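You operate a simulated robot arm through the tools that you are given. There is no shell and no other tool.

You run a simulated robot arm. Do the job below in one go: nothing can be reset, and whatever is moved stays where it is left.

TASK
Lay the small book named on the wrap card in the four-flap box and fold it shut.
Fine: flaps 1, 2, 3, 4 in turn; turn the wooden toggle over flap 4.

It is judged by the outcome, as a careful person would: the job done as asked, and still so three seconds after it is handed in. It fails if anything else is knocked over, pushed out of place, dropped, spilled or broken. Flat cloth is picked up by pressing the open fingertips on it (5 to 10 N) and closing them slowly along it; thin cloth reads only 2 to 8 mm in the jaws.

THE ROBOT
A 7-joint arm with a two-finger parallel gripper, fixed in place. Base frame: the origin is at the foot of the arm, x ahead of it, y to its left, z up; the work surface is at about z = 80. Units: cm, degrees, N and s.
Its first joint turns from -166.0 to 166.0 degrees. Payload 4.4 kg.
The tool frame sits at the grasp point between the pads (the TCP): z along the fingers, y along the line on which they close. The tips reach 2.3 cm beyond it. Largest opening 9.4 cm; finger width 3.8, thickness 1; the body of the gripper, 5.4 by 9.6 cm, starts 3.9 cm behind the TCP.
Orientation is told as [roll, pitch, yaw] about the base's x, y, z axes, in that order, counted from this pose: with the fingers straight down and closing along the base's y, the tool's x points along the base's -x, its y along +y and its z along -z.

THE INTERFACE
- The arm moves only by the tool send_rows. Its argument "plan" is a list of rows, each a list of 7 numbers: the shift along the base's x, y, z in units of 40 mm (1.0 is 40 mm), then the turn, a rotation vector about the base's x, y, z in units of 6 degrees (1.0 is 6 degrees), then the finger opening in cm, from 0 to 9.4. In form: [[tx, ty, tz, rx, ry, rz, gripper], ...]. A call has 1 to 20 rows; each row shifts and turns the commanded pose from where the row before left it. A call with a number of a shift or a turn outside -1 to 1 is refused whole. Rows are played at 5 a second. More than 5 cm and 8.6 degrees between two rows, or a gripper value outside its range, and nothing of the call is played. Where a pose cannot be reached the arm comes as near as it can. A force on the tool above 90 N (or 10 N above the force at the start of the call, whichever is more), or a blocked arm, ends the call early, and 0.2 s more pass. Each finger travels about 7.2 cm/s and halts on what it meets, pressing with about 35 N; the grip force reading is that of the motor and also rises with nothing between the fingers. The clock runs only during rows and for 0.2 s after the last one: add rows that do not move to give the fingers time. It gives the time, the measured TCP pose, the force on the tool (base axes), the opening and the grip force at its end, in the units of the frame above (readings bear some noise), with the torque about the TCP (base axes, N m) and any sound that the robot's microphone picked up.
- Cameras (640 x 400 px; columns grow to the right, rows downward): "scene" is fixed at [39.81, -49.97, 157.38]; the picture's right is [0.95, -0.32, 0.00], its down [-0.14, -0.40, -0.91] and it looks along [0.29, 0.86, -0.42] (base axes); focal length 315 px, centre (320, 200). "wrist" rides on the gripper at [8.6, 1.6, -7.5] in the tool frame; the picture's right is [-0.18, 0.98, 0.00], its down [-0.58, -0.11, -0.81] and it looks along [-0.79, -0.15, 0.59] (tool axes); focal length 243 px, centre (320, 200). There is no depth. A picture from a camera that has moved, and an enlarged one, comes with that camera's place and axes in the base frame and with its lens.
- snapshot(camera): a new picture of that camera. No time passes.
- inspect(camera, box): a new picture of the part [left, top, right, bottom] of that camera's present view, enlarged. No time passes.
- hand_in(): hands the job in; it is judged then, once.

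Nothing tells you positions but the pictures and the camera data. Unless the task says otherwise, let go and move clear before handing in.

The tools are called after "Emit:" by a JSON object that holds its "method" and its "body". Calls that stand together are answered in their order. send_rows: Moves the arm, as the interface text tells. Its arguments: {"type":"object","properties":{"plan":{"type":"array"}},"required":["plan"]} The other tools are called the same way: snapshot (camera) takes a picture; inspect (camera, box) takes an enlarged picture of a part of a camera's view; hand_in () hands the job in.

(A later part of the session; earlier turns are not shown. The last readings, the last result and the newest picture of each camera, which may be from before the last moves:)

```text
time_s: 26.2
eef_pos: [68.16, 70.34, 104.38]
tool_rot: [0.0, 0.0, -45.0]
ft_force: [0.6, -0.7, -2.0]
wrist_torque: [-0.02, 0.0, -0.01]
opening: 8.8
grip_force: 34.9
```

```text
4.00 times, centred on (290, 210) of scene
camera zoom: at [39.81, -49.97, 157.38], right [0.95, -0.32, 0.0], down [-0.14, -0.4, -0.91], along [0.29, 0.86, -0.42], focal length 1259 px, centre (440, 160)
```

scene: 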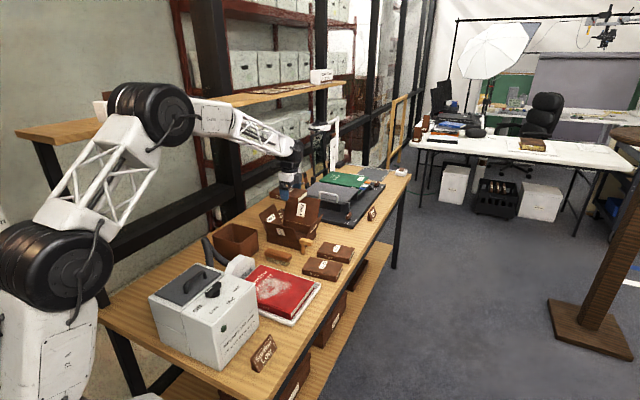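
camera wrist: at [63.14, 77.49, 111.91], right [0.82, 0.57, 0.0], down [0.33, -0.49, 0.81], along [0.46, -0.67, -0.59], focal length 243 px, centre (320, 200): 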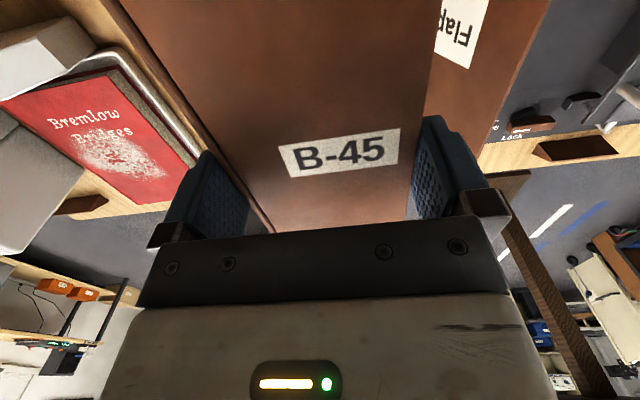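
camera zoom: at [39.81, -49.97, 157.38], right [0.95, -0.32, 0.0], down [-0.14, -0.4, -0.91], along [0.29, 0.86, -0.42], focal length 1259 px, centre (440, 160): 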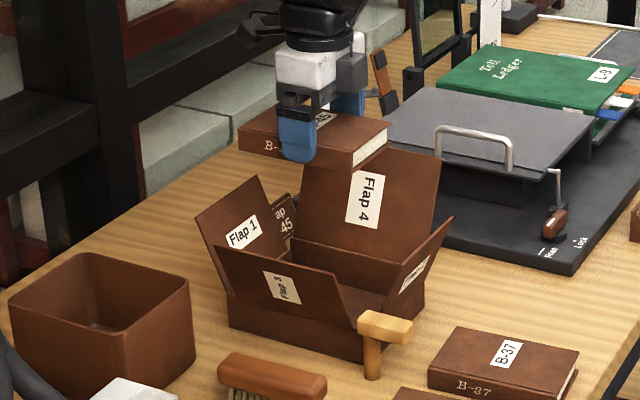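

The book is over the box. I'll nudge it slightly to be centred, and lower until it is just above the rim, then check.

Emit:
{"method": "send_rows", "body": {"plan": [[0.16, -0.21, -0.4, 0, 0, 0, 7.6], [0, 0, -0.6, 0, 0, 0, 7.6], [0, 0, -0.6, 0, 0, 0, 7.6], [0, 0, -0.6, 0, 0, 0, 7.6], [0, 0, -0.6, 0, 0, 0, 7.6], [0, 0, -0.4, 0, 0, 0, 7.6], [0, 0, -0.3, 0, 0, 0, 7.6], [0, 0, 0, 0, 0, 0, 7.6]]}}

Emit:
{"method": "snapshot", "body": {"camera": "wrist"}}

Emit:
{"method": "inspect", "body": {"camera": "scene", "box": [240, 160, 340, 260]}}

Emit:
{"method": "snapshot", "body": {"camera": "scene"}}

```text
time_s: 28.0
eef_pos: [69.07, 69.36, 90.26]
tool_rot: [0.0, 0.0, -45.0]
ft_force: [0.3, -0.2, -1.9]
wrist_torque: [0.0, 0.02, 0.03]
opening: 8.76
grip_force: 34.9
```

```text
taken
camera wrist: at [63.92, 76.5, 97.79], right [0.82, 0.57, 0.0], down [0.33, -0.49, 0.81], along [0.46, -0.67, -0.59], focal length 243 px, centre (320, 200)
```

wrist: 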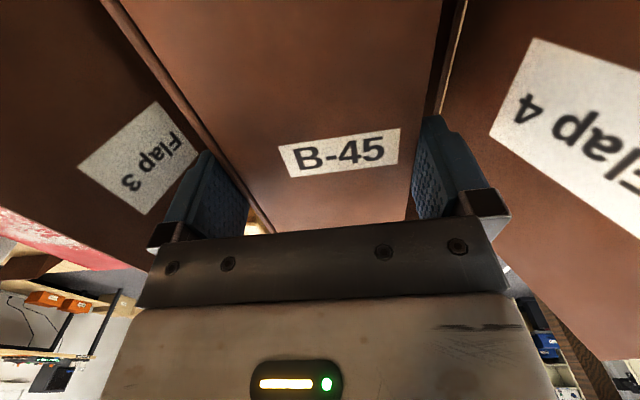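

```text
4.00 times, centred on (290, 210) of scene
camera zoom: at [39.81, -49.97, 157.38], right [0.95, -0.32, 0.0], down [-0.14, -0.4, -0.91], along [0.29, 0.86, -0.42], focal length 1259 px, centre (440, 160)
```

zoom: 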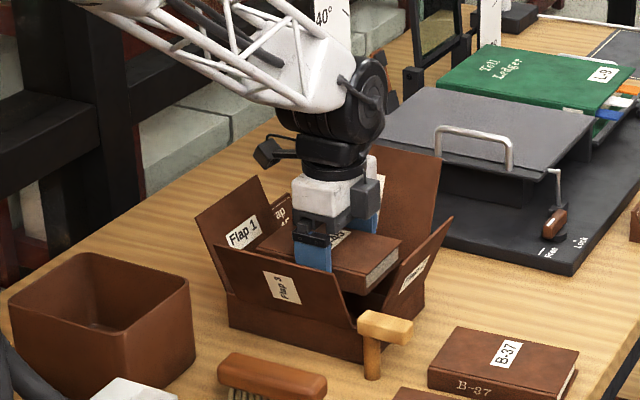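

```text
taken
```

scene: 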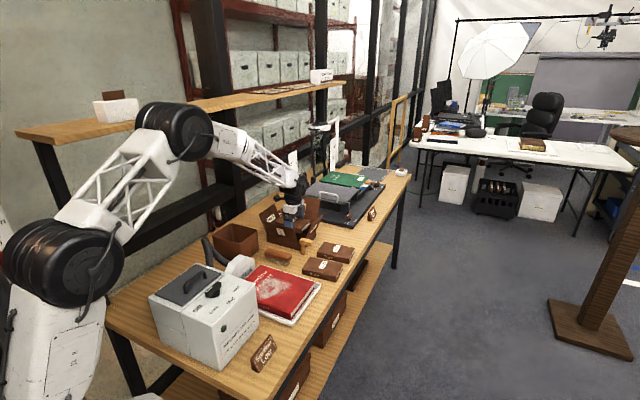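

The book is between the flaps and above the rim with clearance on all sides. I'll shift it 4 mm away from the flap-2 wall and lower in steps.

Emit:
{"method": "send_rows", "body": {"plan": [[-0.07, 0.07, -0.2, 0, 0, 0, 7.6], [0, 0, -0.25, 0, 0, 0, 7.6], [0, 0, -0.25, 0, 0, 0, 7.6], [0, 0, -0.2, 0, 0, 0, 7.6], [0, 0, 0, 0, 0, 0, 7.6]]}}

Emit:
{"method": "snapshot", "body": {"camera": "wrist"}}

Emit:
{"method": "inspect", "body": {"camera": "scene", "box": [255, 180, 335, 260]}}

```text
time_s: 29.2
eef_pos: [68.64, 69.56, 86.65]
tool_rot: [0.1, -0.1, -45.0]
ft_force: [0.4, -0.2, -2.7]
wrist_torque: [-0.02, -0.04, 0.0]
opening: 8.75
grip_force: 35.6
```

```text
taken
camera wrist: at [63.62, 76.77, 94.21], right [0.82, 0.57, 0.0], down [0.33, -0.49, 0.81], along [0.46, -0.67, -0.59], focal length 243 px, centre (320, 200)
```

wrist: 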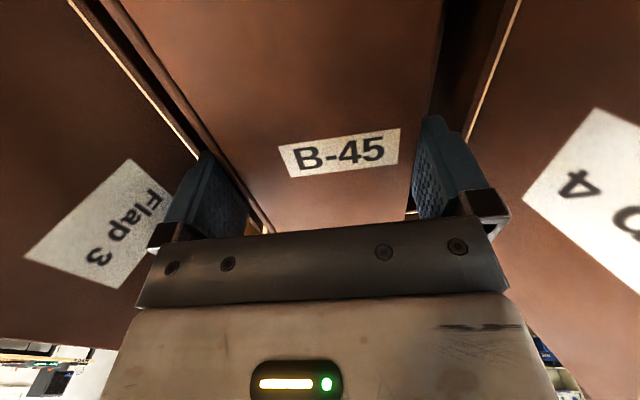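

```text
5.00 times, centred on (295, 220) of scene
camera zoom: at [39.81, -49.97, 157.38], right [0.95, -0.32, 0.0], down [-0.14, -0.4, -0.91], along [0.29, 0.86, -0.42], focal length 1574 px, centre (445, 100)
```

zoom: 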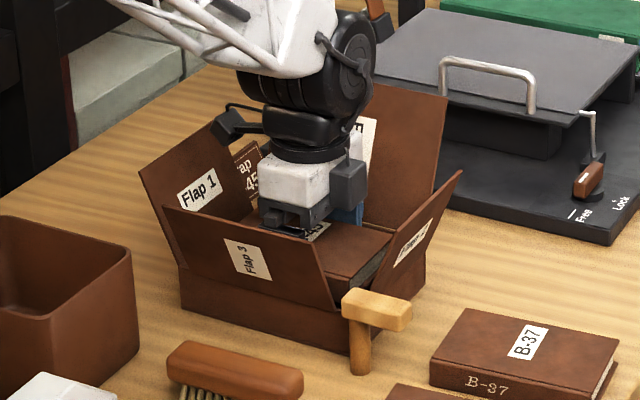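

The hinge lines show the box centre about 4 mm farther out; I'll correct that and continue lowering.

Emit:
{"method": "send_rows", "body": {"plan": [[0.07, 0.07, 0, 0, 0, 0, 7.6], [0, 0, -0.2, 0, 0, 0, 7.6], [0, 0, -0.2, 0, 0, 0, 7.6], [0, 0, -0.15, 0, 0, 0, 7.6], [0, 0, 0, 0, 0, 0, 7.6]]}}

Emit:
{"method": "snapshot", "body": {"camera": "wrist"}}

Emit:
{"method": "inspect", "body": {"camera": "scene", "box": [255, 180, 335, 260]}}

```text
time_s: 30.4
eef_pos: [68.87, 70.02, 84.33]
tool_rot: [0.0, 0.0, -45.0]
ft_force: [-0.4, 0.0, -0.9]
wrist_torque: [-0.02, -0.03, 0.01]
opening: 8.76
grip_force: 34.9
```

```text
taken
camera wrist: at [63.86, 77.05, 91.99], right [0.82, 0.57, 0.0], down [0.33, -0.49, 0.81], along [0.46, -0.67, -0.59], focal length 243 px, centre (320, 200)
```

wrist: 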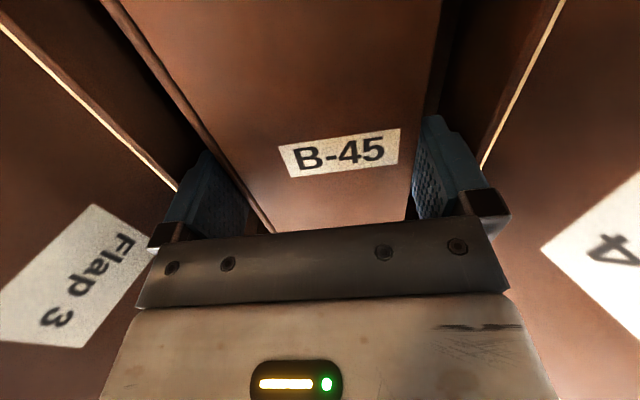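

```text
5.00 times, centred on (295, 220) of scene
camera zoom: at [39.81, -49.97, 157.38], right [0.95, -0.32, 0.0], down [-0.14, -0.4, -0.91], along [0.29, 0.86, -0.42], focal length 1574 px, centre (445, 100)
```

zoom: 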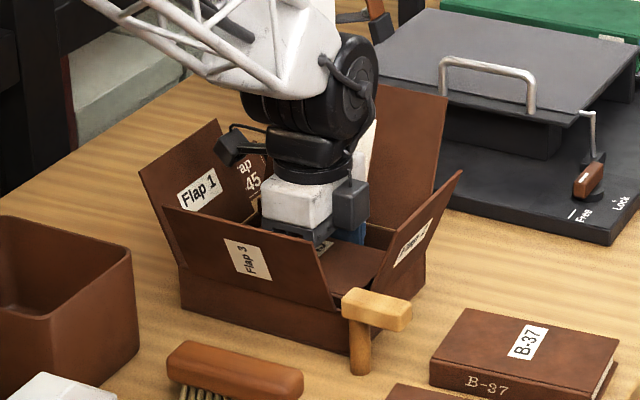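

Still free of contact. Lowering gently until the book touches the floor of the box.

Emit:
{"method": "send_rows", "body": {"plan": [[0, 0, -0.1, 0, 0, 0, 7.6], [0, 0, 0, 0, 0, 0, 7.6]]}}

Emit:
{"method": "send_rows", "body": {"plan": [[0, 0, -0.06, 0, 0, 0, 7.6], [0, 0, 0, 0, 0, 0, 7.6]]}}

Emit:
{"method": "inspect", "body": {"camera": "scene", "box": [255, 180, 335, 260]}}

```text
time_s: 31.0
eef_pos: [68.85, 69.96, 84.08]
tool_rot: [-0.1, 0.0, -45.0]
ft_force: [0.4, 0.1, -2.0]
wrist_torque: [-0.01, -0.01, 0.0]
opening: 8.79
grip_force: 34.9
```

```text
time_s: 31.6
eef_pos: [68.94, 69.84, 83.83]
tool_rot: [0.1, 0.0, -45.0]
ft_force: [-0.6, -0.7, -2.6]
wrist_torque: [-0.02, -0.03, 0.0]
opening: 8.78
grip_force: 34.6
```

```text
5.00 times, centred on (295, 220) of scene
camera zoom: at [39.81, -49.97, 157.38], right [0.95, -0.32, 0.0], down [-0.14, -0.4, -0.91], along [0.29, 0.86, -0.42], focal length 1574 px, centre (445, 100)
```

zoom: 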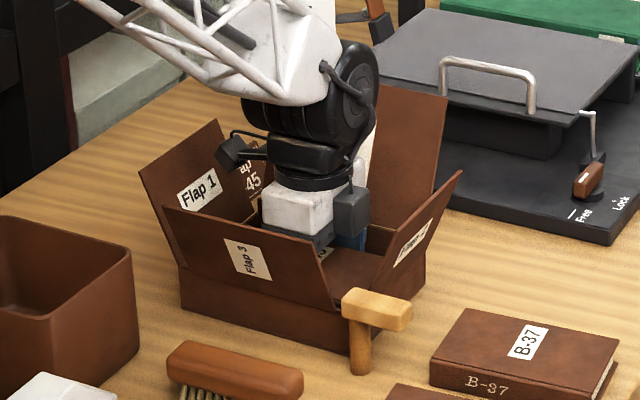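

Emit:
{"method": "send_rows", "body": {"plan": [[0, 0, -0.05, 0, 0, 0, 7.6], [0, 0, 0, 0, 0, 0, 7.6]]}}

Emit:
{"method": "send_rows", "body": {"plan": [[0, 0, -0.05, 0, 0, 0, 7.6], [0, 0, 0, 0, 0, 0, 7.6]]}}

```text
time_s: 32.2
eef_pos: [68.96, 69.8, 83.67]
tool_rot: [0.0, 0.0, -45.0]
ft_force: [1.0, 0.3, -1.4]
wrist_torque: [0.0, -0.05, 0.0]
opening: 8.77
grip_force: 34.7
```

```text
time_s: 32.8
eef_pos: [68.81, 69.87, 83.38]
tool_rot: [0.0, 0.0, -45.1]
ft_force: [-0.2, -0.3, -1.2]
wrist_torque: [0.08, 0.07, 0.07]
opening: 8.77
grip_force: 35.3
```

The book is within a few millimetres of the floor and the torque is just starting to show contact. One more small step, then release.

Emit:
{"method": "send_rows", "body": {"plan": [[0, 0, -0.04, 0, 0, 0, 7.6], [0, 0, 0, 0, 0, 0, 7.6]]}}

```text
time_s: 33.4
eef_pos: [68.81, 69.77, 83.31]
tool_rot: [0.1, 0.0, -45.0]
ft_force: [-3.2, -1.7, 19.1]
wrist_torque: [-0.56, 0.95, 0.0]
opening: 8.77
grip_force: 34.9
```

The book rests on the box floor (19 N contact). Opening the fingers gently.

Emit:
{"method": "send_rows", "body": {"plan": [[0, 0, 0.03, 0, 0, 0, 8.8], [0, 0, 0, 0, 0, 0, 9.0], [0, 0, 0, 0, 0, 0, 9.2], [0, 0, 0, 0, 0, 0, 9.4], [0, 0, 0, 0, 0, 0, 9.4], [0, 0, 0, 0, 0, 0, 9.4]]}}

Emit:
{"method": "snapshot", "body": {"camera": "wrist"}}

```text
time_s: 34.8
eef_pos: [68.84, 69.82, 83.21]
tool_rot: [0.0, 0.0, -45.0]
ft_force: [-0.3, 0.4, 0.0]
wrist_torque: [0.0, -0.02, 0.01]
opening: 9.39
grip_force: 0.0
```

```text
taken
camera wrist: at [63.85, 77.02, 90.92], right [0.82, 0.57, 0.0], down [0.33, -0.49, 0.81], along [0.46, -0.67, -0.59], focal length 243 px, centre (320, 200)
```

wrist: 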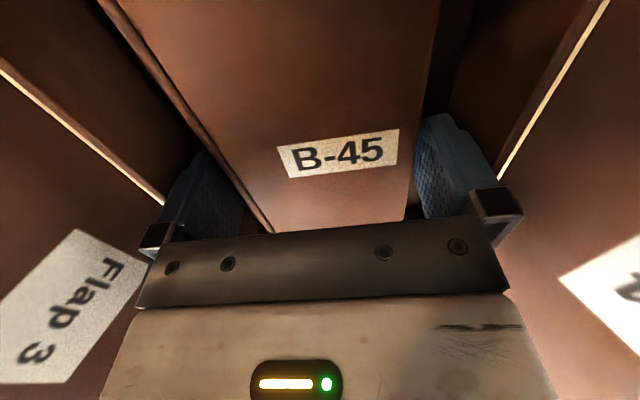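

Released with no force. Rising straight up, slowly at first.

Emit:
{"method": "send_rows", "body": {"plan": [[0, 0, 0.15, 0, 0, 0, 9.4], [0, 0, 0.25, 0, 0, 0, 9.4], [0, 0, 0.4, 0, 0, 0, 9.4], [0, 0, 0.6, 0, 0, 0, 9.4], [0, 0, 0.8, 0, 0, 0, 9.4], [0, 0, 0.8, 0, 0, 0, 9.4], [0, 0, 0.8, 0, 0, 0, 9.4], [0, 0, 0.8, 0, 0, 0, 9.4], [0, 0, 0.8, 0, 0, 0, 9.4], [0, 0, 0, 0, 0, 0, 9.4]]}}

Emit:
{"method": "snapshot", "body": {"camera": "wrist"}}

Emit:
{"method": "inspect", "body": {"camera": "scene", "box": [255, 180, 335, 260]}}

Emit:
{"method": "snapshot", "body": {"camera": "scene"}}

```text
time_s: 37.0
eef_pos: [68.91, 69.77, 105.06]
tool_rot: [0.0, 0.0, -44.9]
ft_force: [0.7, 0.1, -0.6]
wrist_torque: [-0.03, 0.0, -0.03]
opening: 9.37
grip_force: 0.1
```

```text
taken
camera wrist: at [63.87, 76.84, 112.58], right [0.82, 0.57, 0.0], down [0.33, -0.49, 0.81], along [0.46, -0.67, -0.59], focal length 243 px, centre (320, 200)
```

wrist: 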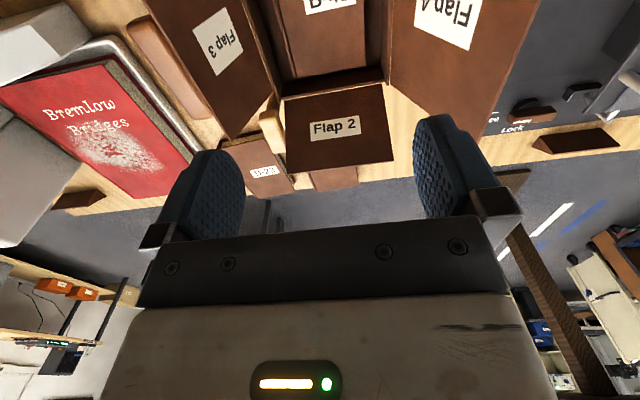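

```text
5.00 times, centred on (295, 220) of scene
camera zoom: at [39.81, -49.97, 157.38], right [0.95, -0.32, 0.0], down [-0.14, -0.4, -0.91], along [0.29, 0.86, -0.42], focal length 1574 px, centre (445, 100)
```

zoom: 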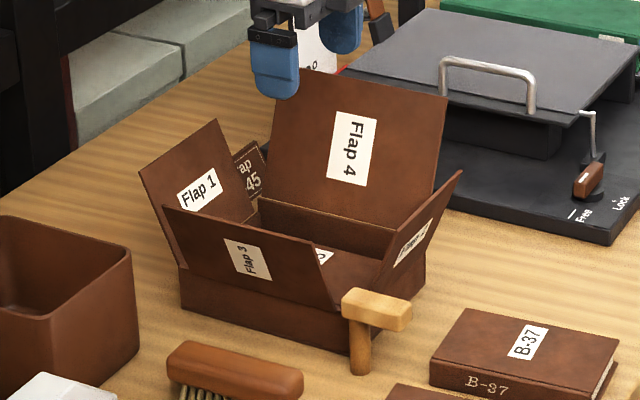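

```text
taken
```

scene: 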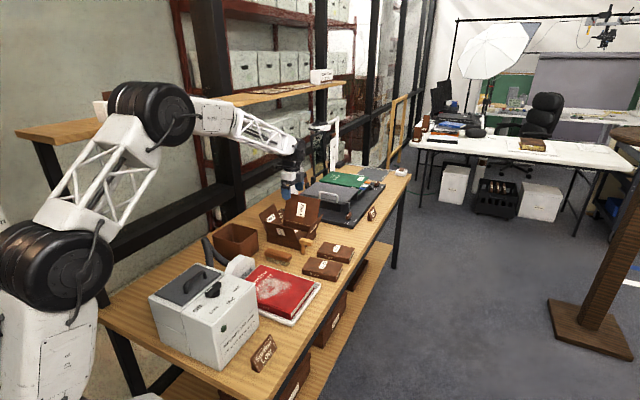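

The book lies flat in the box. Next is flap 1: I'll close the fingers, turn the hand to yaw 45° (so the fingers' broad side faces the flap) and go to the back side of flap 1, staying high.

Emit:
{"method": "send_rows", "body": {"plan": [[-0.247, 0.175, 0, 0, 0, 1, 8], [-0.247, 0.175, 0, 0, 0, 1, 6], [-0.247, 0.175, 0, 0, 0, 1, 4], [-0.247, 0.175, 0, 0, 0, 1, 2], [-0.247, 0.175, 0, 0, 0, 1, 0.5], [-0.247, 0.175, 0, 0, 0, 1, 0], [-0.247, 0.175, 0, 0, 0, 1, 0], [-0.247, 0.175, 0, 0, 0, 1, 0], [-0.247, 0.175, 0, 0, 0, 1, 0], [-0.247, 0.175, 0, 0, 0, 1, 0], [-0.247, 0.175, 0, 0, 0, 1, 0], [-0.247, 0.175, 0, 0, 0, 1, 0], [-0.247, 0.175, 0, 0, 0, 1, 0], [-0.247, 0.175, 0, 0, 0, 1, 0], [-0.247, 0.175, 0, 0, 0, 1, 0], [0, 0, 0, 0, 0, 0, 0], [0, 0, 0, 0, 0, 0, 0]]}}

Emit:
{"method": "snapshot", "body": {"camera": "wrist"}}

Emit:
{"method": "snapshot", "body": {"camera": "scene"}}

Emit:
{"method": "inspect", "body": {"camera": "scene", "box": [235, 140, 335, 260]}}

```text
time_s: 40.6
eef_pos: [54.03, 80.34, 105.04]
tool_rot: [0.1, 0.0, 45.1]
ft_force: [0.1, -1.1, 0.2]
wrist_torque: [-0.03, -0.01, -0.01]
opening: 0.0
grip_force: 34.9
```

```text
taken
camera wrist: at [46.73, 75.23, 112.59], right [-0.57, 0.82, 0.0], down [0.49, 0.33, 0.81], along [0.66, 0.46, -0.59], focal length 243 px, centre (320, 200)
```

wrist: 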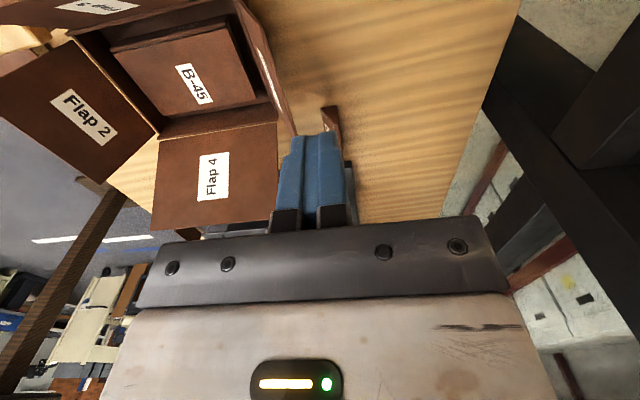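

```text
taken
```

scene: 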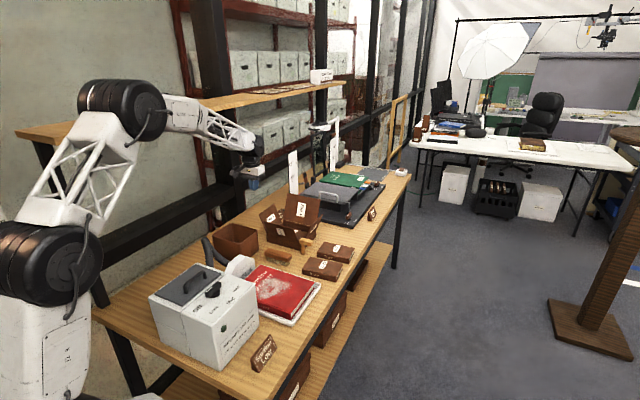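

```text
3.33 times, centred on (285, 200) of scene
camera zoom: at [39.81, -49.97, 157.38], right [0.95, -0.32, 0.0], down [-0.14, -0.4, -0.91], along [0.29, 0.86, -0.42], focal length 1049 px, centre (437, 200)
```

zoom: 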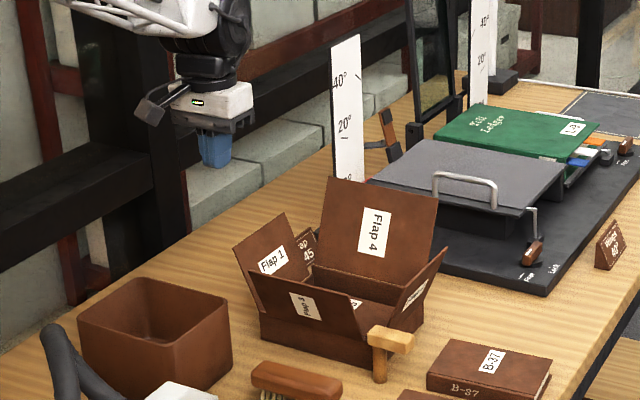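

Emit:
{"method": "inspect", "body": {"camera": "wrist", "box": [180, 0, 380, 160]}}

Emit:
{"method": "inspect", "body": {"camera": "wrist", "box": [0, 0, 320, 200]}}

```text
2.50 times, centred on (280, 80) of wrist
camera zoom: at [46.73, 75.23, 112.59], right [-0.57, 0.82, 0.0], down [0.49, 0.33, 0.81], along [0.66, 0.46, -0.59], focal length 606 px, centre (420, 500)
```

zoom: 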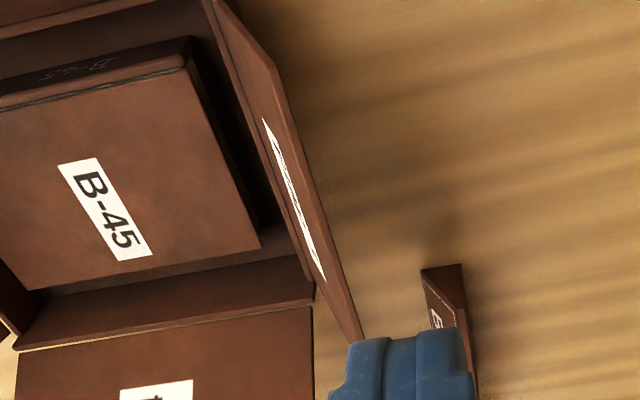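

```text
2.00 times, centred on (160, 100) of wrist
camera zoom: at [46.73, 75.23, 112.59], right [-0.57, 0.82, 0.0], down [0.49, 0.33, 0.81], along [0.66, 0.46, -0.59], focal length 485 px, centre (640, 400)
```

zoom: 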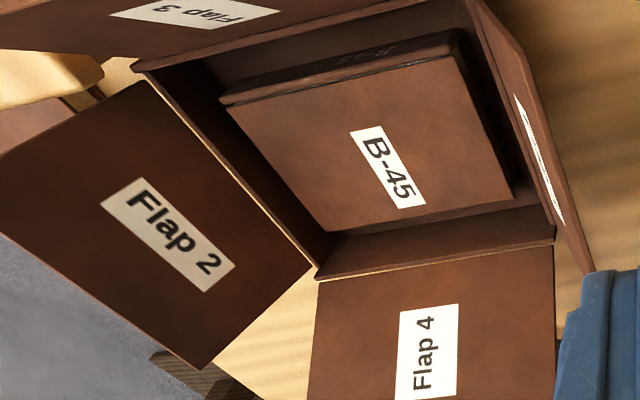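

Flap 1's free edge is at e2≈−15, z≈92.7; the closed fingers are at e2≈−18.6. I'll descend behind it and begin to push it over.

Emit:
{"method": "send_rows", "body": {"plan": [[0, 0, -0.7, 0, 0, 0, 0], [0, 0, -0.7, 0, 0, 0, 0], [0, 0, -0.7, 0, 0, 0, 0], [0, 0, -0.7, 0, 0, 0, 0], [0, 0, -0.7, 0, 0, 0, 0], [0, 0, 0, 0, 0, 0, 0]]}}

Emit:
{"method": "snapshot", "body": {"camera": "wrist"}}

Emit:
{"method": "inspect", "body": {"camera": "scene", "box": [235, 160, 335, 260]}}

```text
time_s: 42.0
eef_pos: [53.99, 80.16, 90.99]
tool_rot: [0.0, 0.0, 45.0]
ft_force: [-0.4, -0.5, -0.2]
wrist_torque: [0.0, -0.01, -0.03]
opening: 0.0
grip_force: 35.3
```

```text
taken
camera wrist: at [46.64, 75.14, 98.54], right [-0.57, 0.82, 0.0], down [0.49, 0.33, 0.81], along [0.67, 0.46, -0.59], focal length 243 px, centre (320, 200)
```

wrist: 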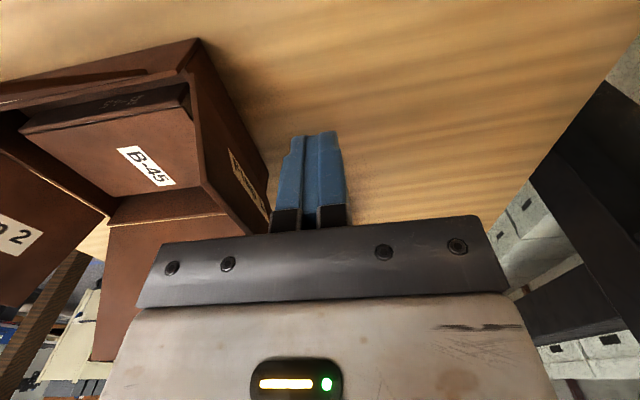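

```text
4.00 times, centred on (285, 210) of scene
camera zoom: at [39.81, -49.97, 157.38], right [0.95, -0.32, 0.0], down [-0.14, -0.4, -0.91], along [0.29, 0.86, -0.42], focal length 1259 px, centre (460, 160)
```

zoom: 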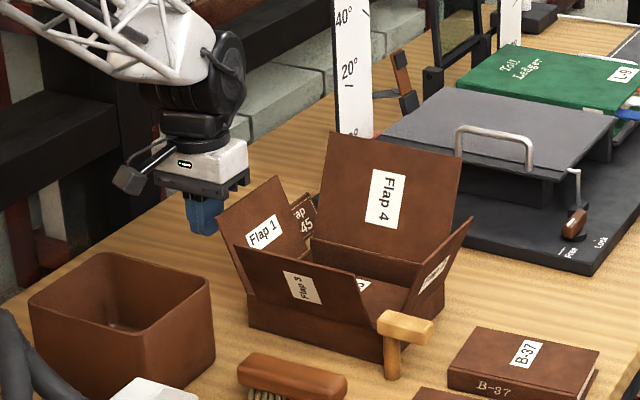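

Behind flap 1 now. Pushing toward the box in small steps.

Emit:
{"method": "send_rows", "body": {"plan": [[0.15, -0.15, 0, 0, 0, 0, 0], [0.15, -0.15, 0, 0, 0, 0, 0], [0.15, -0.15, 0, 0, 0, 0, 0], [0.15, -0.15, 0, 0, 0, 0, 0], [0.15, -0.15, 0, 0, 0, 0, 0], [0, 0, 0, 0, 0, 0, 0]]}}

Emit:
{"method": "snapshot", "body": {"camera": "wrist"}}

Emit:
{"method": "inspect", "body": {"camera": "scene", "box": [235, 160, 335, 260]}}

```text
time_s: 43.4
eef_pos: [56.92, 77.33, 90.97]
tool_rot: [0.0, 0.0, 45.0]
ft_force: [-0.1, 0.0, -0.6]
wrist_torque: [-0.03, -0.01, -0.02]
opening: 0.0
grip_force: 35.1
```

```text
taken
camera wrist: at [49.71, 72.29, 98.53], right [-0.57, 0.82, 0.0], down [0.49, 0.33, 0.81], along [0.67, 0.46, -0.59], focal length 243 px, centre (320, 200)
```

wrist: 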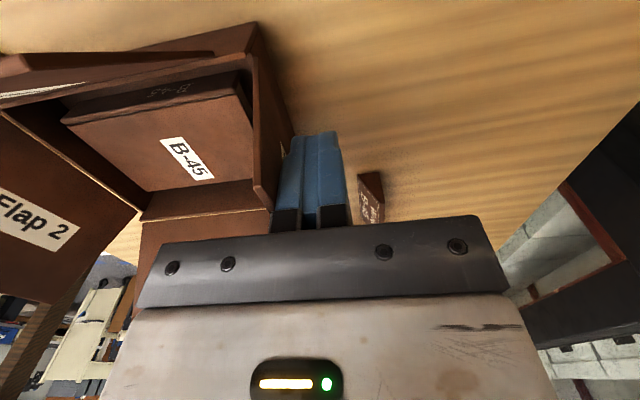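

```text
4.00 times, centred on (285, 210) of scene
camera zoom: at [39.81, -49.97, 157.38], right [0.95, -0.32, 0.0], down [-0.14, -0.4, -0.91], along [0.29, 0.86, -0.42], focal length 1259 px, centre (460, 160)
```

zoom: 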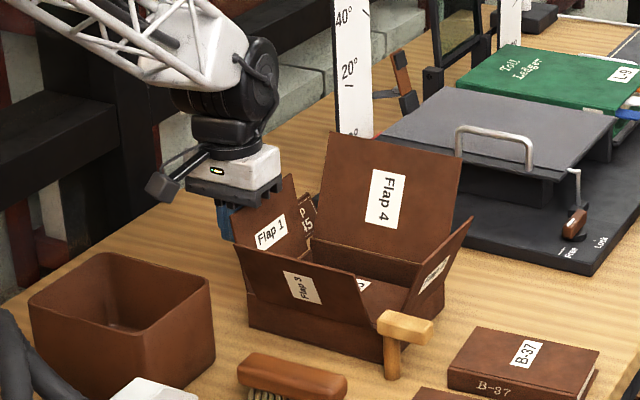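

Flap 1 turns with the fingers with hardly any resistance. Continuing past vertical.

Emit:
{"method": "send_rows", "body": {"plan": [[0.16, -0.16, 0, 0, 0, 0, 0], [0.16, -0.16, 0, 0, 0, 0, 0], [0.16, -0.16, 0, 0, 0, 0, 0], [0.15, -0.15, 0.06, 0, 0, 0, 0], [0.15, -0.15, 0.06, 0, 0, 0, 0], [0, 0, 0, 0, 0, 0, 0]]}}

Emit:
{"method": "snapshot", "body": {"camera": "wrist"}}

Emit:
{"method": "inspect", "body": {"camera": "scene", "box": [235, 160, 335, 260]}}

```text
time_s: 44.8
eef_pos: [60.22, 74.21, 91.34]
tool_rot: [0.0, -0.1, 44.9]
ft_force: [0.2, 0.0, 0.3]
wrist_torque: [0.01, -0.01, 0.0]
opening: 0.0
grip_force: 35.3
```

```text
taken
camera wrist: at [52.86, 69.2, 98.98], right [-0.57, 0.82, 0.0], down [0.49, 0.33, 0.81], along [0.67, 0.46, -0.59], focal length 243 px, centre (320, 200)
```

wrist: 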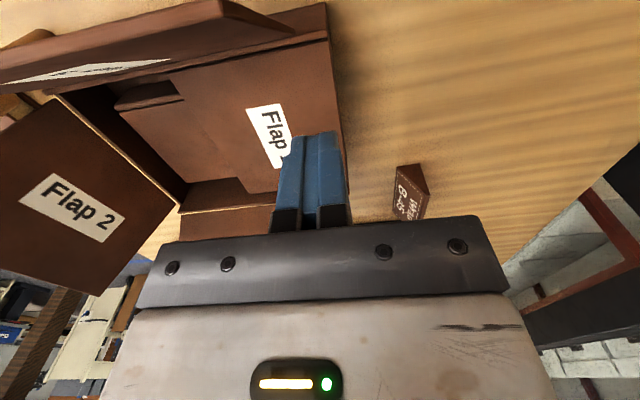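

```text
4.00 times, centred on (285, 210) of scene
camera zoom: at [39.81, -49.97, 157.38], right [0.95, -0.32, 0.0], down [-0.14, -0.4, -0.91], along [0.29, 0.86, -0.42], focal length 1259 px, centre (460, 160)
```

zoom: 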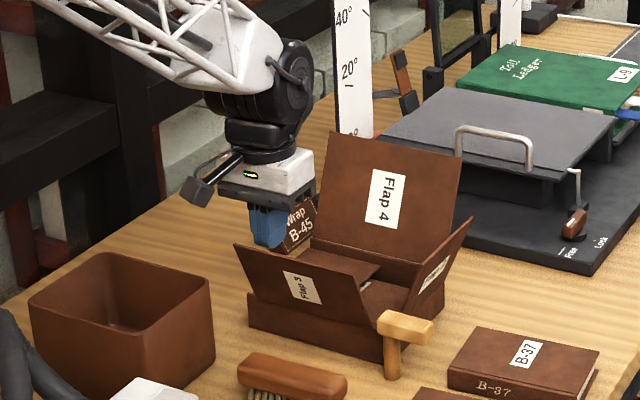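

Flap 1 has dropped closed by itself, and the card clearly reads "Wrap B-45". I'll rise and check that it lies flat.

Emit:
{"method": "send_rows", "body": {"plan": [[0, 0, 0.7, 0, 0, 0, 0], [0, 0, 0.7, 0, 0, 0, 0], [0, 0, 0.7, 0, 0, 0, 0], [0, 0, 0.7, 0, 0, 0, 0], [0, 0, 0.7, 0, 0, 0, 0], [0, 0, 0, 0, 0, 0, 0]]}}

Emit:
{"method": "inspect", "body": {"camera": "wrist", "box": [80, 0, 400, 200]}}

Emit:
{"method": "inspect", "body": {"camera": "scene", "box": [255, 180, 335, 260]}}

```text
time_s: 46.2
eef_pos: [60.24, 74.18, 105.23]
tool_rot: [0.0, 0.0, 45.1]
ft_force: [0.1, -0.2, 0.8]
wrist_torque: [0.0, -0.01, -0.03]
opening: 0.0
grip_force: 35.3
```

```text
2.00 times, centred on (240, 100) of wrist
camera zoom: at [52.95, 69.12, 112.88], right [-0.57, 0.82, 0.0], down [0.49, 0.33, 0.81], along [0.67, 0.46, -0.59], focal length 485 px, centre (480, 400)
```

zoom: 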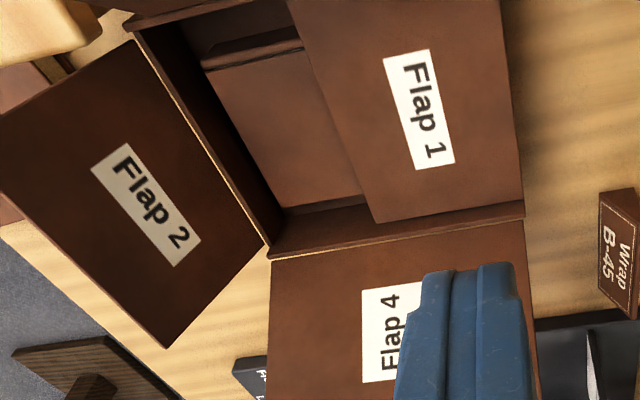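

```text
5.00 times, centred on (295, 220) of scene
camera zoom: at [39.81, -49.97, 157.38], right [0.95, -0.32, 0.0], down [-0.14, -0.4, -0.91], along [0.29, 0.86, -0.42], focal length 1574 px, centre (445, 100)
```

zoom: 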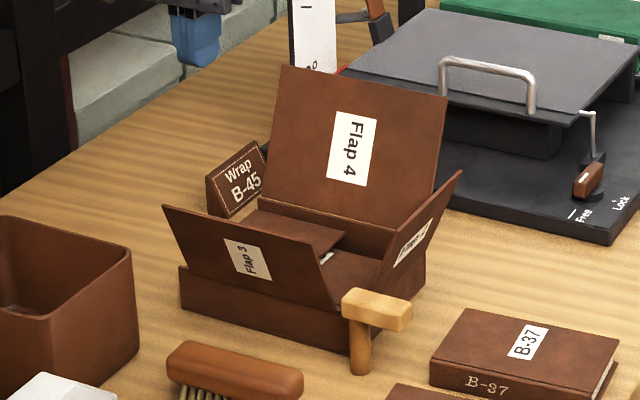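

Flap 1 is flat. Now flap 2: moving over the box to the front side, outside flap 2.

Emit:
{"method": "send_rows", "body": {"plan": [[0.61, -0.48, 0, 0, 0, 0, 0], [0.61, -0.48, 0, 0, 0, 0, 0], [0.61, -0.48, 0, 0, 0, 0, 0], [0.61, -0.48, 0, 0, 0, 0, 0], [0.61, -0.48, 0, 0, 0, 0, 0], [0.61, -0.48, 0, 0, 0, 0, 0], [0.61, -0.48, 0, 0, 0, 0, 0], [0.61, -0.48, 0, 0, 0, 0, 0], [0, 0, 0, 0, 0, 0, 0]]}}

Emit:
{"method": "snapshot", "body": {"camera": "wrist"}}

Emit:
{"method": "inspect", "body": {"camera": "scene", "box": [255, 160, 355, 260]}}

```text
time_s: 48.2
eef_pos: [79.71, 58.84, 105.33]
tool_rot: [0.0, 0.1, 45.0]
ft_force: [-0.2, -0.5, 0.1]
wrist_torque: [0.0, -0.02, 0.0]
opening: 0.01
grip_force: 34.7
```

```text
taken
camera wrist: at [72.45, 53.87, 112.99], right [-0.57, 0.82, 0.0], down [0.49, 0.33, 0.81], along [0.67, 0.46, -0.59], focal length 243 px, centre (320, 200)
```

wrist: 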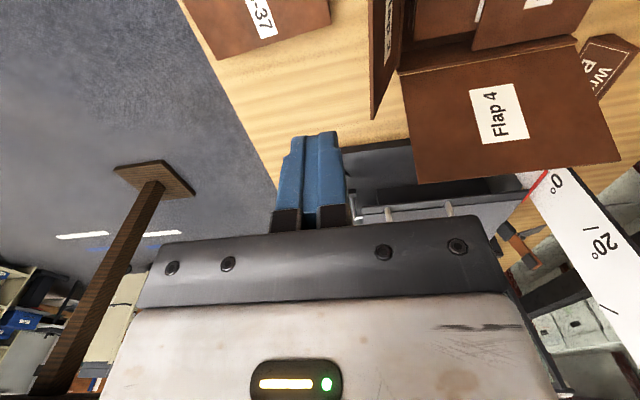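

```text
4.00 times, centred on (305, 210) of scene
camera zoom: at [39.81, -49.97, 157.38], right [0.95, -0.32, 0.0], down [-0.14, -0.4, -0.91], along [0.29, 0.86, -0.42], focal length 1259 px, centre (380, 160)
```

zoom: 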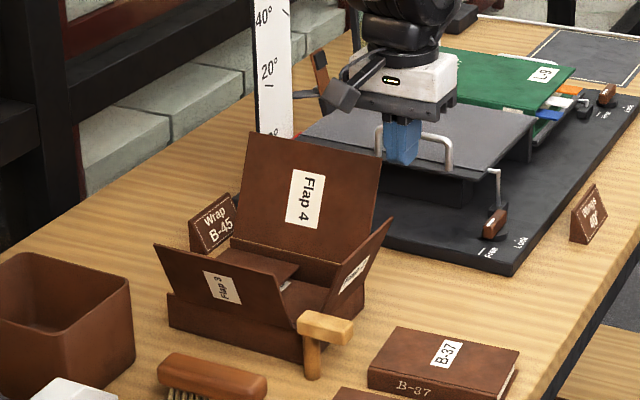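

Fingers are ~3 cm outside flap 2. Descending and pushing it in.

Emit:
{"method": "send_rows", "body": {"plan": [[0, 0, -0.7, 0, 0, 0, 0], [0, 0, -0.7, 0, 0, 0, 0], [0, 0, -0.7, 0, 0, 0, 0], [0, 0, -0.7, 0, 0, 0, 0], [0, 0, -0.75, 0, 0, 0, 0], [0, 0, 0, 0, 0, 0, 0]]}}

Emit:
{"method": "inspect", "body": {"camera": "scene", "box": [255, 160, 355, 260]}}

Emit:
{"method": "snapshot", "body": {"camera": "wrist"}}

```text
time_s: 49.6
eef_pos: [79.86, 59.05, 91.03]
tool_rot: [0.0, -0.1, 44.9]
ft_force: [-0.5, 0.8, 0.4]
wrist_torque: [0.0, 0.01, 0.02]
opening: 0.0
grip_force: 35.0
```

```text
4.00 times, centred on (305, 210) of scene
camera zoom: at [39.81, -49.97, 157.38], right [0.95, -0.32, 0.0], down [-0.14, -0.4, -0.91], along [0.29, 0.86, -0.42], focal length 1259 px, centre (380, 160)
```

zoom: 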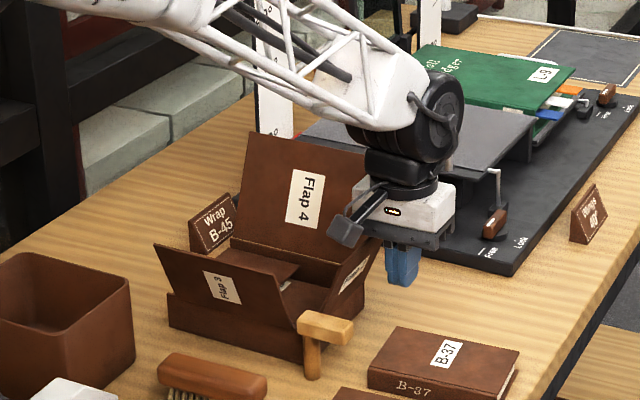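

```text
taken
camera wrist: at [72.64, 53.86, 98.76], right [-0.57, 0.82, 0.0], down [0.49, 0.33, 0.81], along [0.67, 0.46, -0.59], focal length 243 px, centre (320, 200)
```

wrist: 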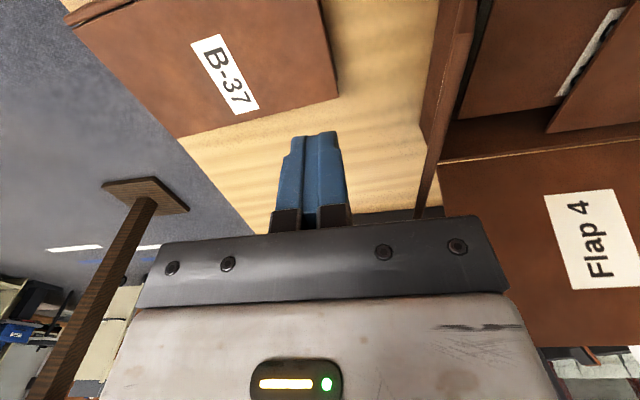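

Emit:
{"method": "send_rows", "body": {"plan": [[-0.16, 0.16, 0, 0, 0, 0, 0], [-0.16, 0.16, 0, 0, 0, 0, 0], [-0.16, 0.16, 0, 0, 0, 0, 0], [-0.16, 0.16, 0, 0, 0, 0, 0], [-0.16, 0.16, 0, 0, 0, 0, 0], [-0.16, 0.16, 0, 0, 0, 0, 0], [0, 0, 0, 0, 0, 0, 0]]}}

Emit:
{"method": "inspect", "body": {"camera": "scene", "box": [255, 160, 355, 260]}}

Emit:
{"method": "snapshot", "body": {"camera": "wrist"}}

```text
time_s: 51.2
eef_pos: [75.87, 62.81, 91.19]
tool_rot: [0.0, 0.0, 45.0]
ft_force: [0.8, 0.3, -0.5]
wrist_torque: [0.01, 0.01, -0.03]
opening: 0.0
grip_force: 35.1
```

```text
4.00 times, centred on (305, 210) of scene
camera zoom: at [39.81, -49.97, 157.38], right [0.95, -0.32, 0.0], down [-0.14, -0.4, -0.91], along [0.29, 0.86, -0.42], focal length 1259 px, centre (380, 160)
```

zoom: 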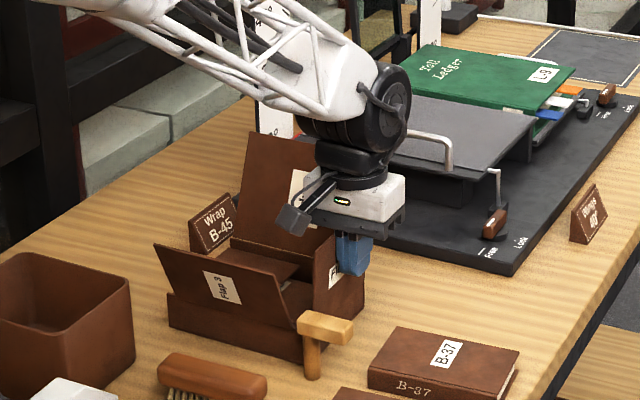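

```text
taken
camera wrist: at [68.51, 57.69, 98.75], right [-0.57, 0.82, 0.0], down [0.49, 0.33, 0.81], along [0.67, 0.46, -0.59], focal length 243 px, centre (320, 200)
```

wrist: 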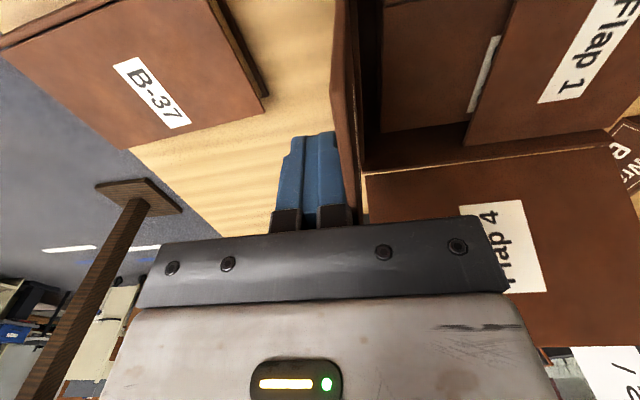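

Flap 2 is nearly vertical. Continuing past vertical.

Emit:
{"method": "send_rows", "body": {"plan": [[-0.16, 0.16, 0, 0, 0, 0, 0], [-0.16, 0.16, 0.04, 0, 0, 0, 0], [-0.16, 0.16, 0.06, 0, 0, 0, 0], [-0.16, 0.16, 0.06, 0, 0, 0, 0], [-0.1, 0.1, 0, 0, 0, 0, 0], [0, 0, 0, 0, 0, 0, 0]]}}

Emit:
{"method": "inspect", "body": {"camera": "scene", "box": [255, 160, 355, 260]}}

Emit:
{"method": "snapshot", "body": {"camera": "wrist"}}

```text
time_s: 52.6
eef_pos: [72.84, 65.71, 91.75]
tool_rot: [0.0, 0.1, 45.0]
ft_force: [0.0, 1.0, 0.6]
wrist_torque: [-0.02, 0.01, -0.02]
opening: 0.0
grip_force: 34.7
```

```text
4.00 times, centred on (305, 210) of scene
camera zoom: at [39.81, -49.97, 157.38], right [0.95, -0.32, 0.0], down [-0.14, -0.4, -0.91], along [0.29, 0.86, -0.42], focal length 1259 px, centre (380, 160)
```

zoom: 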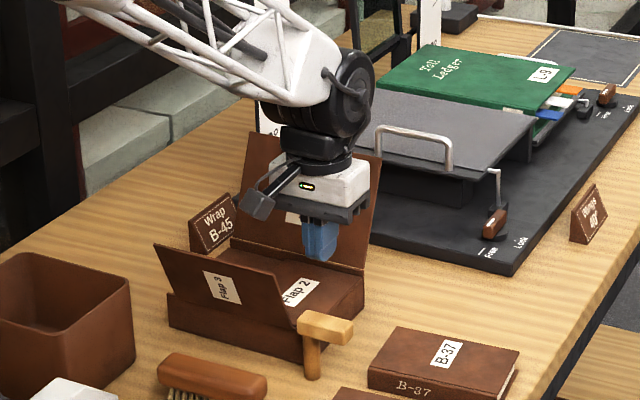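

```text
taken
camera wrist: at [65.6, 60.69, 99.51], right [-0.57, 0.82, 0.0], down [0.49, 0.33, 0.81], along [0.67, 0.46, -0.59], focal length 243 px, centre (320, 200)
```

wrist: 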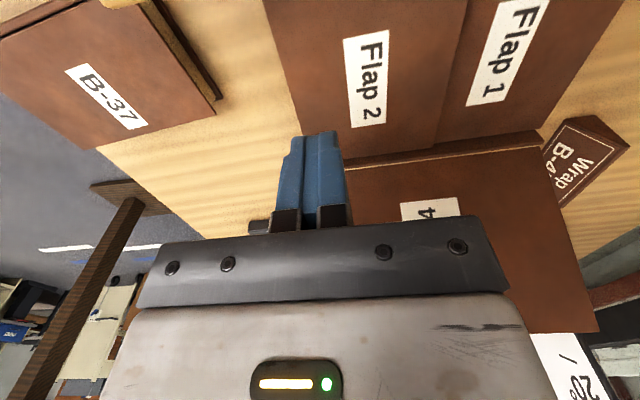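

Flap 2 is closed flat beside flap 1. Rising and moving to the robot side of flap 3.

Emit:
{"method": "send_rows", "body": {"plan": [[0, 0, 0.8, 0, 0, 0, 0], [0, 0, 0.85, 0, 0, 0, 0], [0, 0, 0.85, 0, 0, 0, 0], [0, 0, 0.85, 0, 0, 0, 0], [-0.66, -0.19, 0, 0, 0, 0, 0], [-0.66, -0.19, 0, 0, 0, 0, 0], [-0.66, -0.19, 0, 0, 0, 0, 0], [-0.66, -0.19, 0, 0, 0, 0, 0], [-0.66, -0.19, 0, 0, 0, 0, 0], [-0.66, -0.19, 0, 0, 0, 0, 0], [0, 0, 0, 0, 0, 0, 0]]}}

Emit:
{"method": "snapshot", "body": {"camera": "wrist"}}

Emit:
{"method": "inspect", "body": {"camera": "scene", "box": [235, 160, 335, 260]}}

Emit:
{"method": "snapshot", "body": {"camera": "scene"}}

```text
time_s: 55.0
eef_pos: [57.14, 61.29, 105.27]
tool_rot: [0.0, 0.0, 45.0]
ft_force: [0.2, 0.3, 0.5]
wrist_torque: [-0.03, -0.01, -0.03]
opening: 0.01
grip_force: 35.8
```

```text
taken
camera wrist: at [49.85, 56.18, 112.74], right [-0.57, 0.82, 0.0], down [0.49, 0.33, 0.81], along [0.67, 0.46, -0.59], focal length 243 px, centre (320, 200)
```

wrist: 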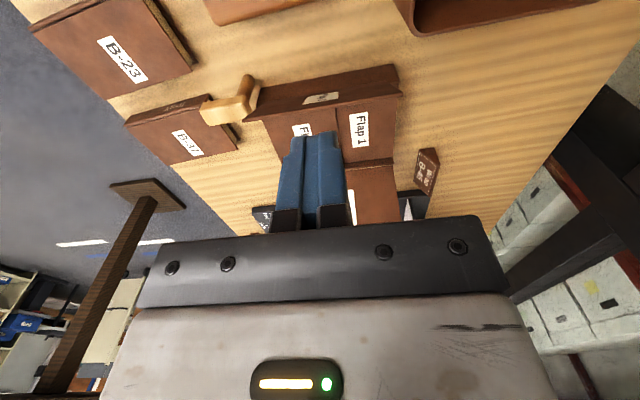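

```text
4.00 times, centred on (285, 210) of scene
camera zoom: at [39.81, -49.97, 157.38], right [0.95, -0.32, 0.0], down [-0.14, -0.4, -0.91], along [0.29, 0.86, -0.42], focal length 1259 px, centre (460, 160)
```

zoom: 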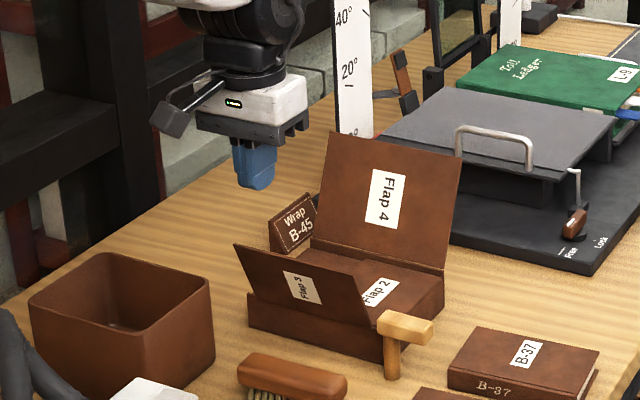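

```text
taken
```

scene: 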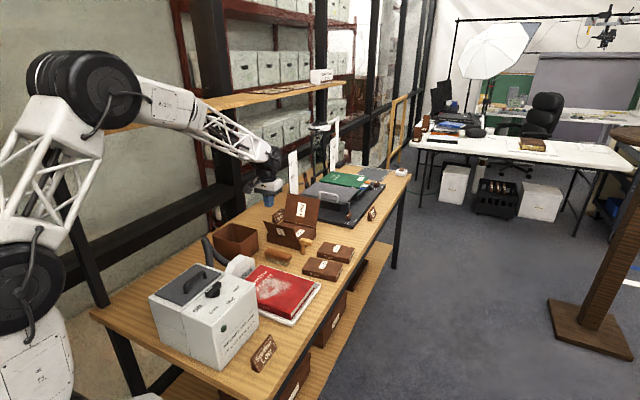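

Good view of flap 3 and the toggle; enlarging to measure both.

Emit:
{"method": "inspect", "body": {"camera": "wrist", "box": [190, 55, 420, 175]}}

Emit:
{"method": "inspect", "body": {"camera": "wrist", "box": [185, 60, 285, 135]}}

Emit:
{"method": "inspect", "body": {"camera": "scene", "box": [310, 220, 360, 265]}}

Emit:
{"method": "inspect", "body": {"camera": "scene", "box": [285, 220, 355, 265]}}

```text
2.78 times, centred on (305, 115) of wrist
camera zoom: at [49.85, 56.18, 112.74], right [-0.57, 0.82, 0.0], down [0.49, 0.33, 0.81], along [0.67, 0.46, -0.59], focal length 675 px, centre (362, 436)
```

zoom: 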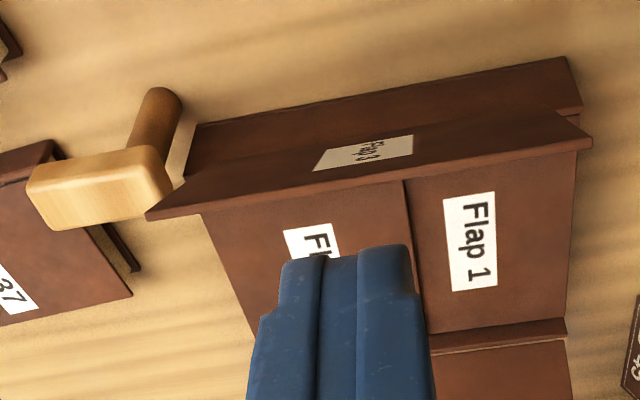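

```text
5.33 times, centred on (235, 98) of wrist
camera zoom: at [49.85, 56.18, 112.74], right [-0.57, 0.82, 0.0], down [0.49, 0.33, 0.81], along [0.67, 0.46, -0.59], focal length 1294 px, centre (773, 747)
```

zoom: 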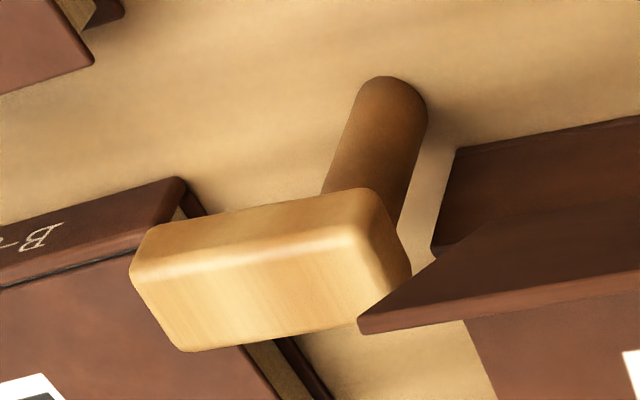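

```text
8.89 times, centred on (335, 242) of scene
camera zoom: at [39.81, -49.97, 157.38], right [0.95, -0.32, 0.0], down [-0.14, -0.4, -0.91], along [0.29, 0.86, -0.42], focal length 2798 px, centre (187, -178)
```

zoom: 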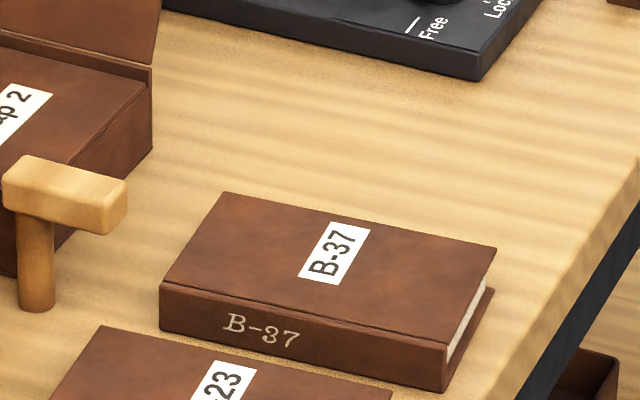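

```text
8.89 times, centred on (320, 242) of scene
camera zoom: at [39.81, -49.97, 157.38], right [0.95, -0.32, 0.0], down [-0.14, -0.4, -0.91], along [0.29, 0.86, -0.42], focal length 2798 px, centre (320, -178)
```

zoom: 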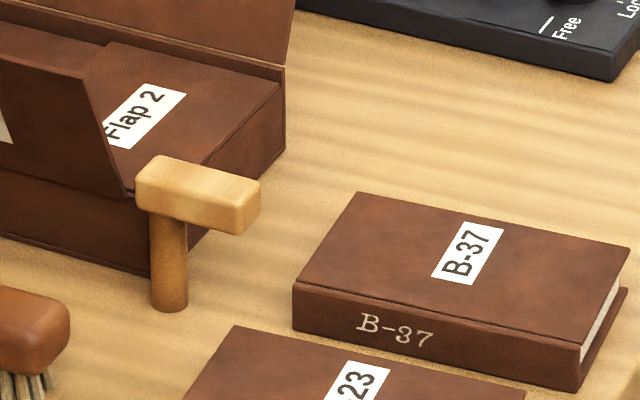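

Toggle: post at about (e1 89.9, e2 8.0), its long arm (4.5 cm) pointing away from the box. Flap 3's free edge is at e1≈88, z≈92. Descending on the robot side of flap 3.

Emit:
{"method": "send_rows", "body": {"plan": [[0, 0, -0.7, 0, 0, 0, 0], [0, 0, -0.7, 0, 0, 0, 0], [0, 0, -0.7, 0, 0, 0, 0], [0, 0, -0.7, 0, 0, 0, 0], [0, 0, -0.75, 0, 0, 0, 0], [0, 0, 0, 0, 0, 0, 0]]}}

Emit:
{"method": "inspect", "body": {"camera": "scene", "box": [235, 160, 335, 260]}}

Emit:
{"method": "snapshot", "body": {"camera": "wrist"}}

```text
time_s: 56.4
eef_pos: [57.02, 61.06, 90.93]
tool_rot: [0.0, 0.0, 45.0]
ft_force: [0.2, 0.2, -0.3]
wrist_torque: [0.02, 0.02, -0.01]
opening: 0.02
grip_force: 34.6
```

```text
4.00 times, centred on (285, 210) of scene
camera zoom: at [39.81, -49.97, 157.38], right [0.95, -0.32, 0.0], down [-0.14, -0.4, -0.91], along [0.29, 0.86, -0.42], focal length 1259 px, centre (460, 160)
```

zoom: 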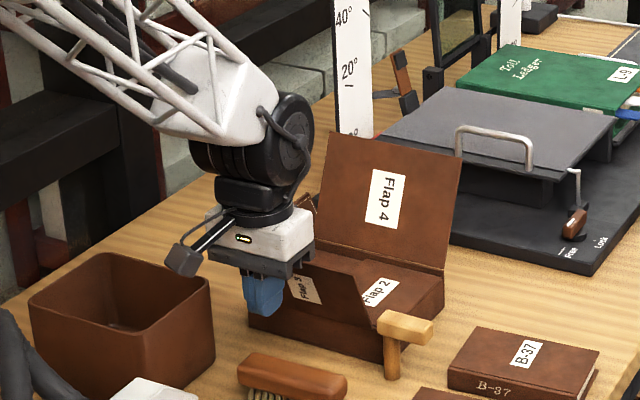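

```text
taken
camera wrist: at [49.71, 56.02, 98.55], right [-0.57, 0.82, 0.0], down [0.49, 0.33, 0.81], along [0.67, 0.46, -0.59], focal length 243 px, centre (320, 200)
```

wrist: 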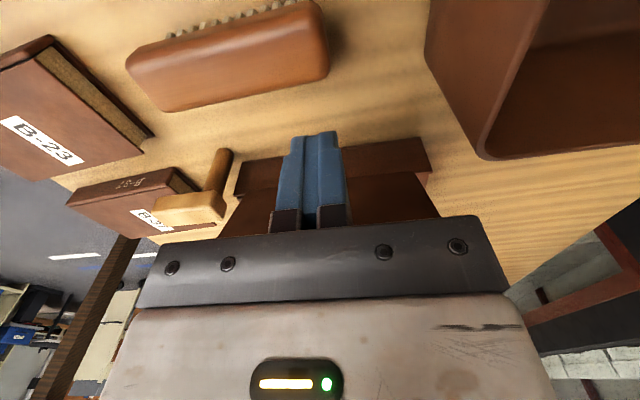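

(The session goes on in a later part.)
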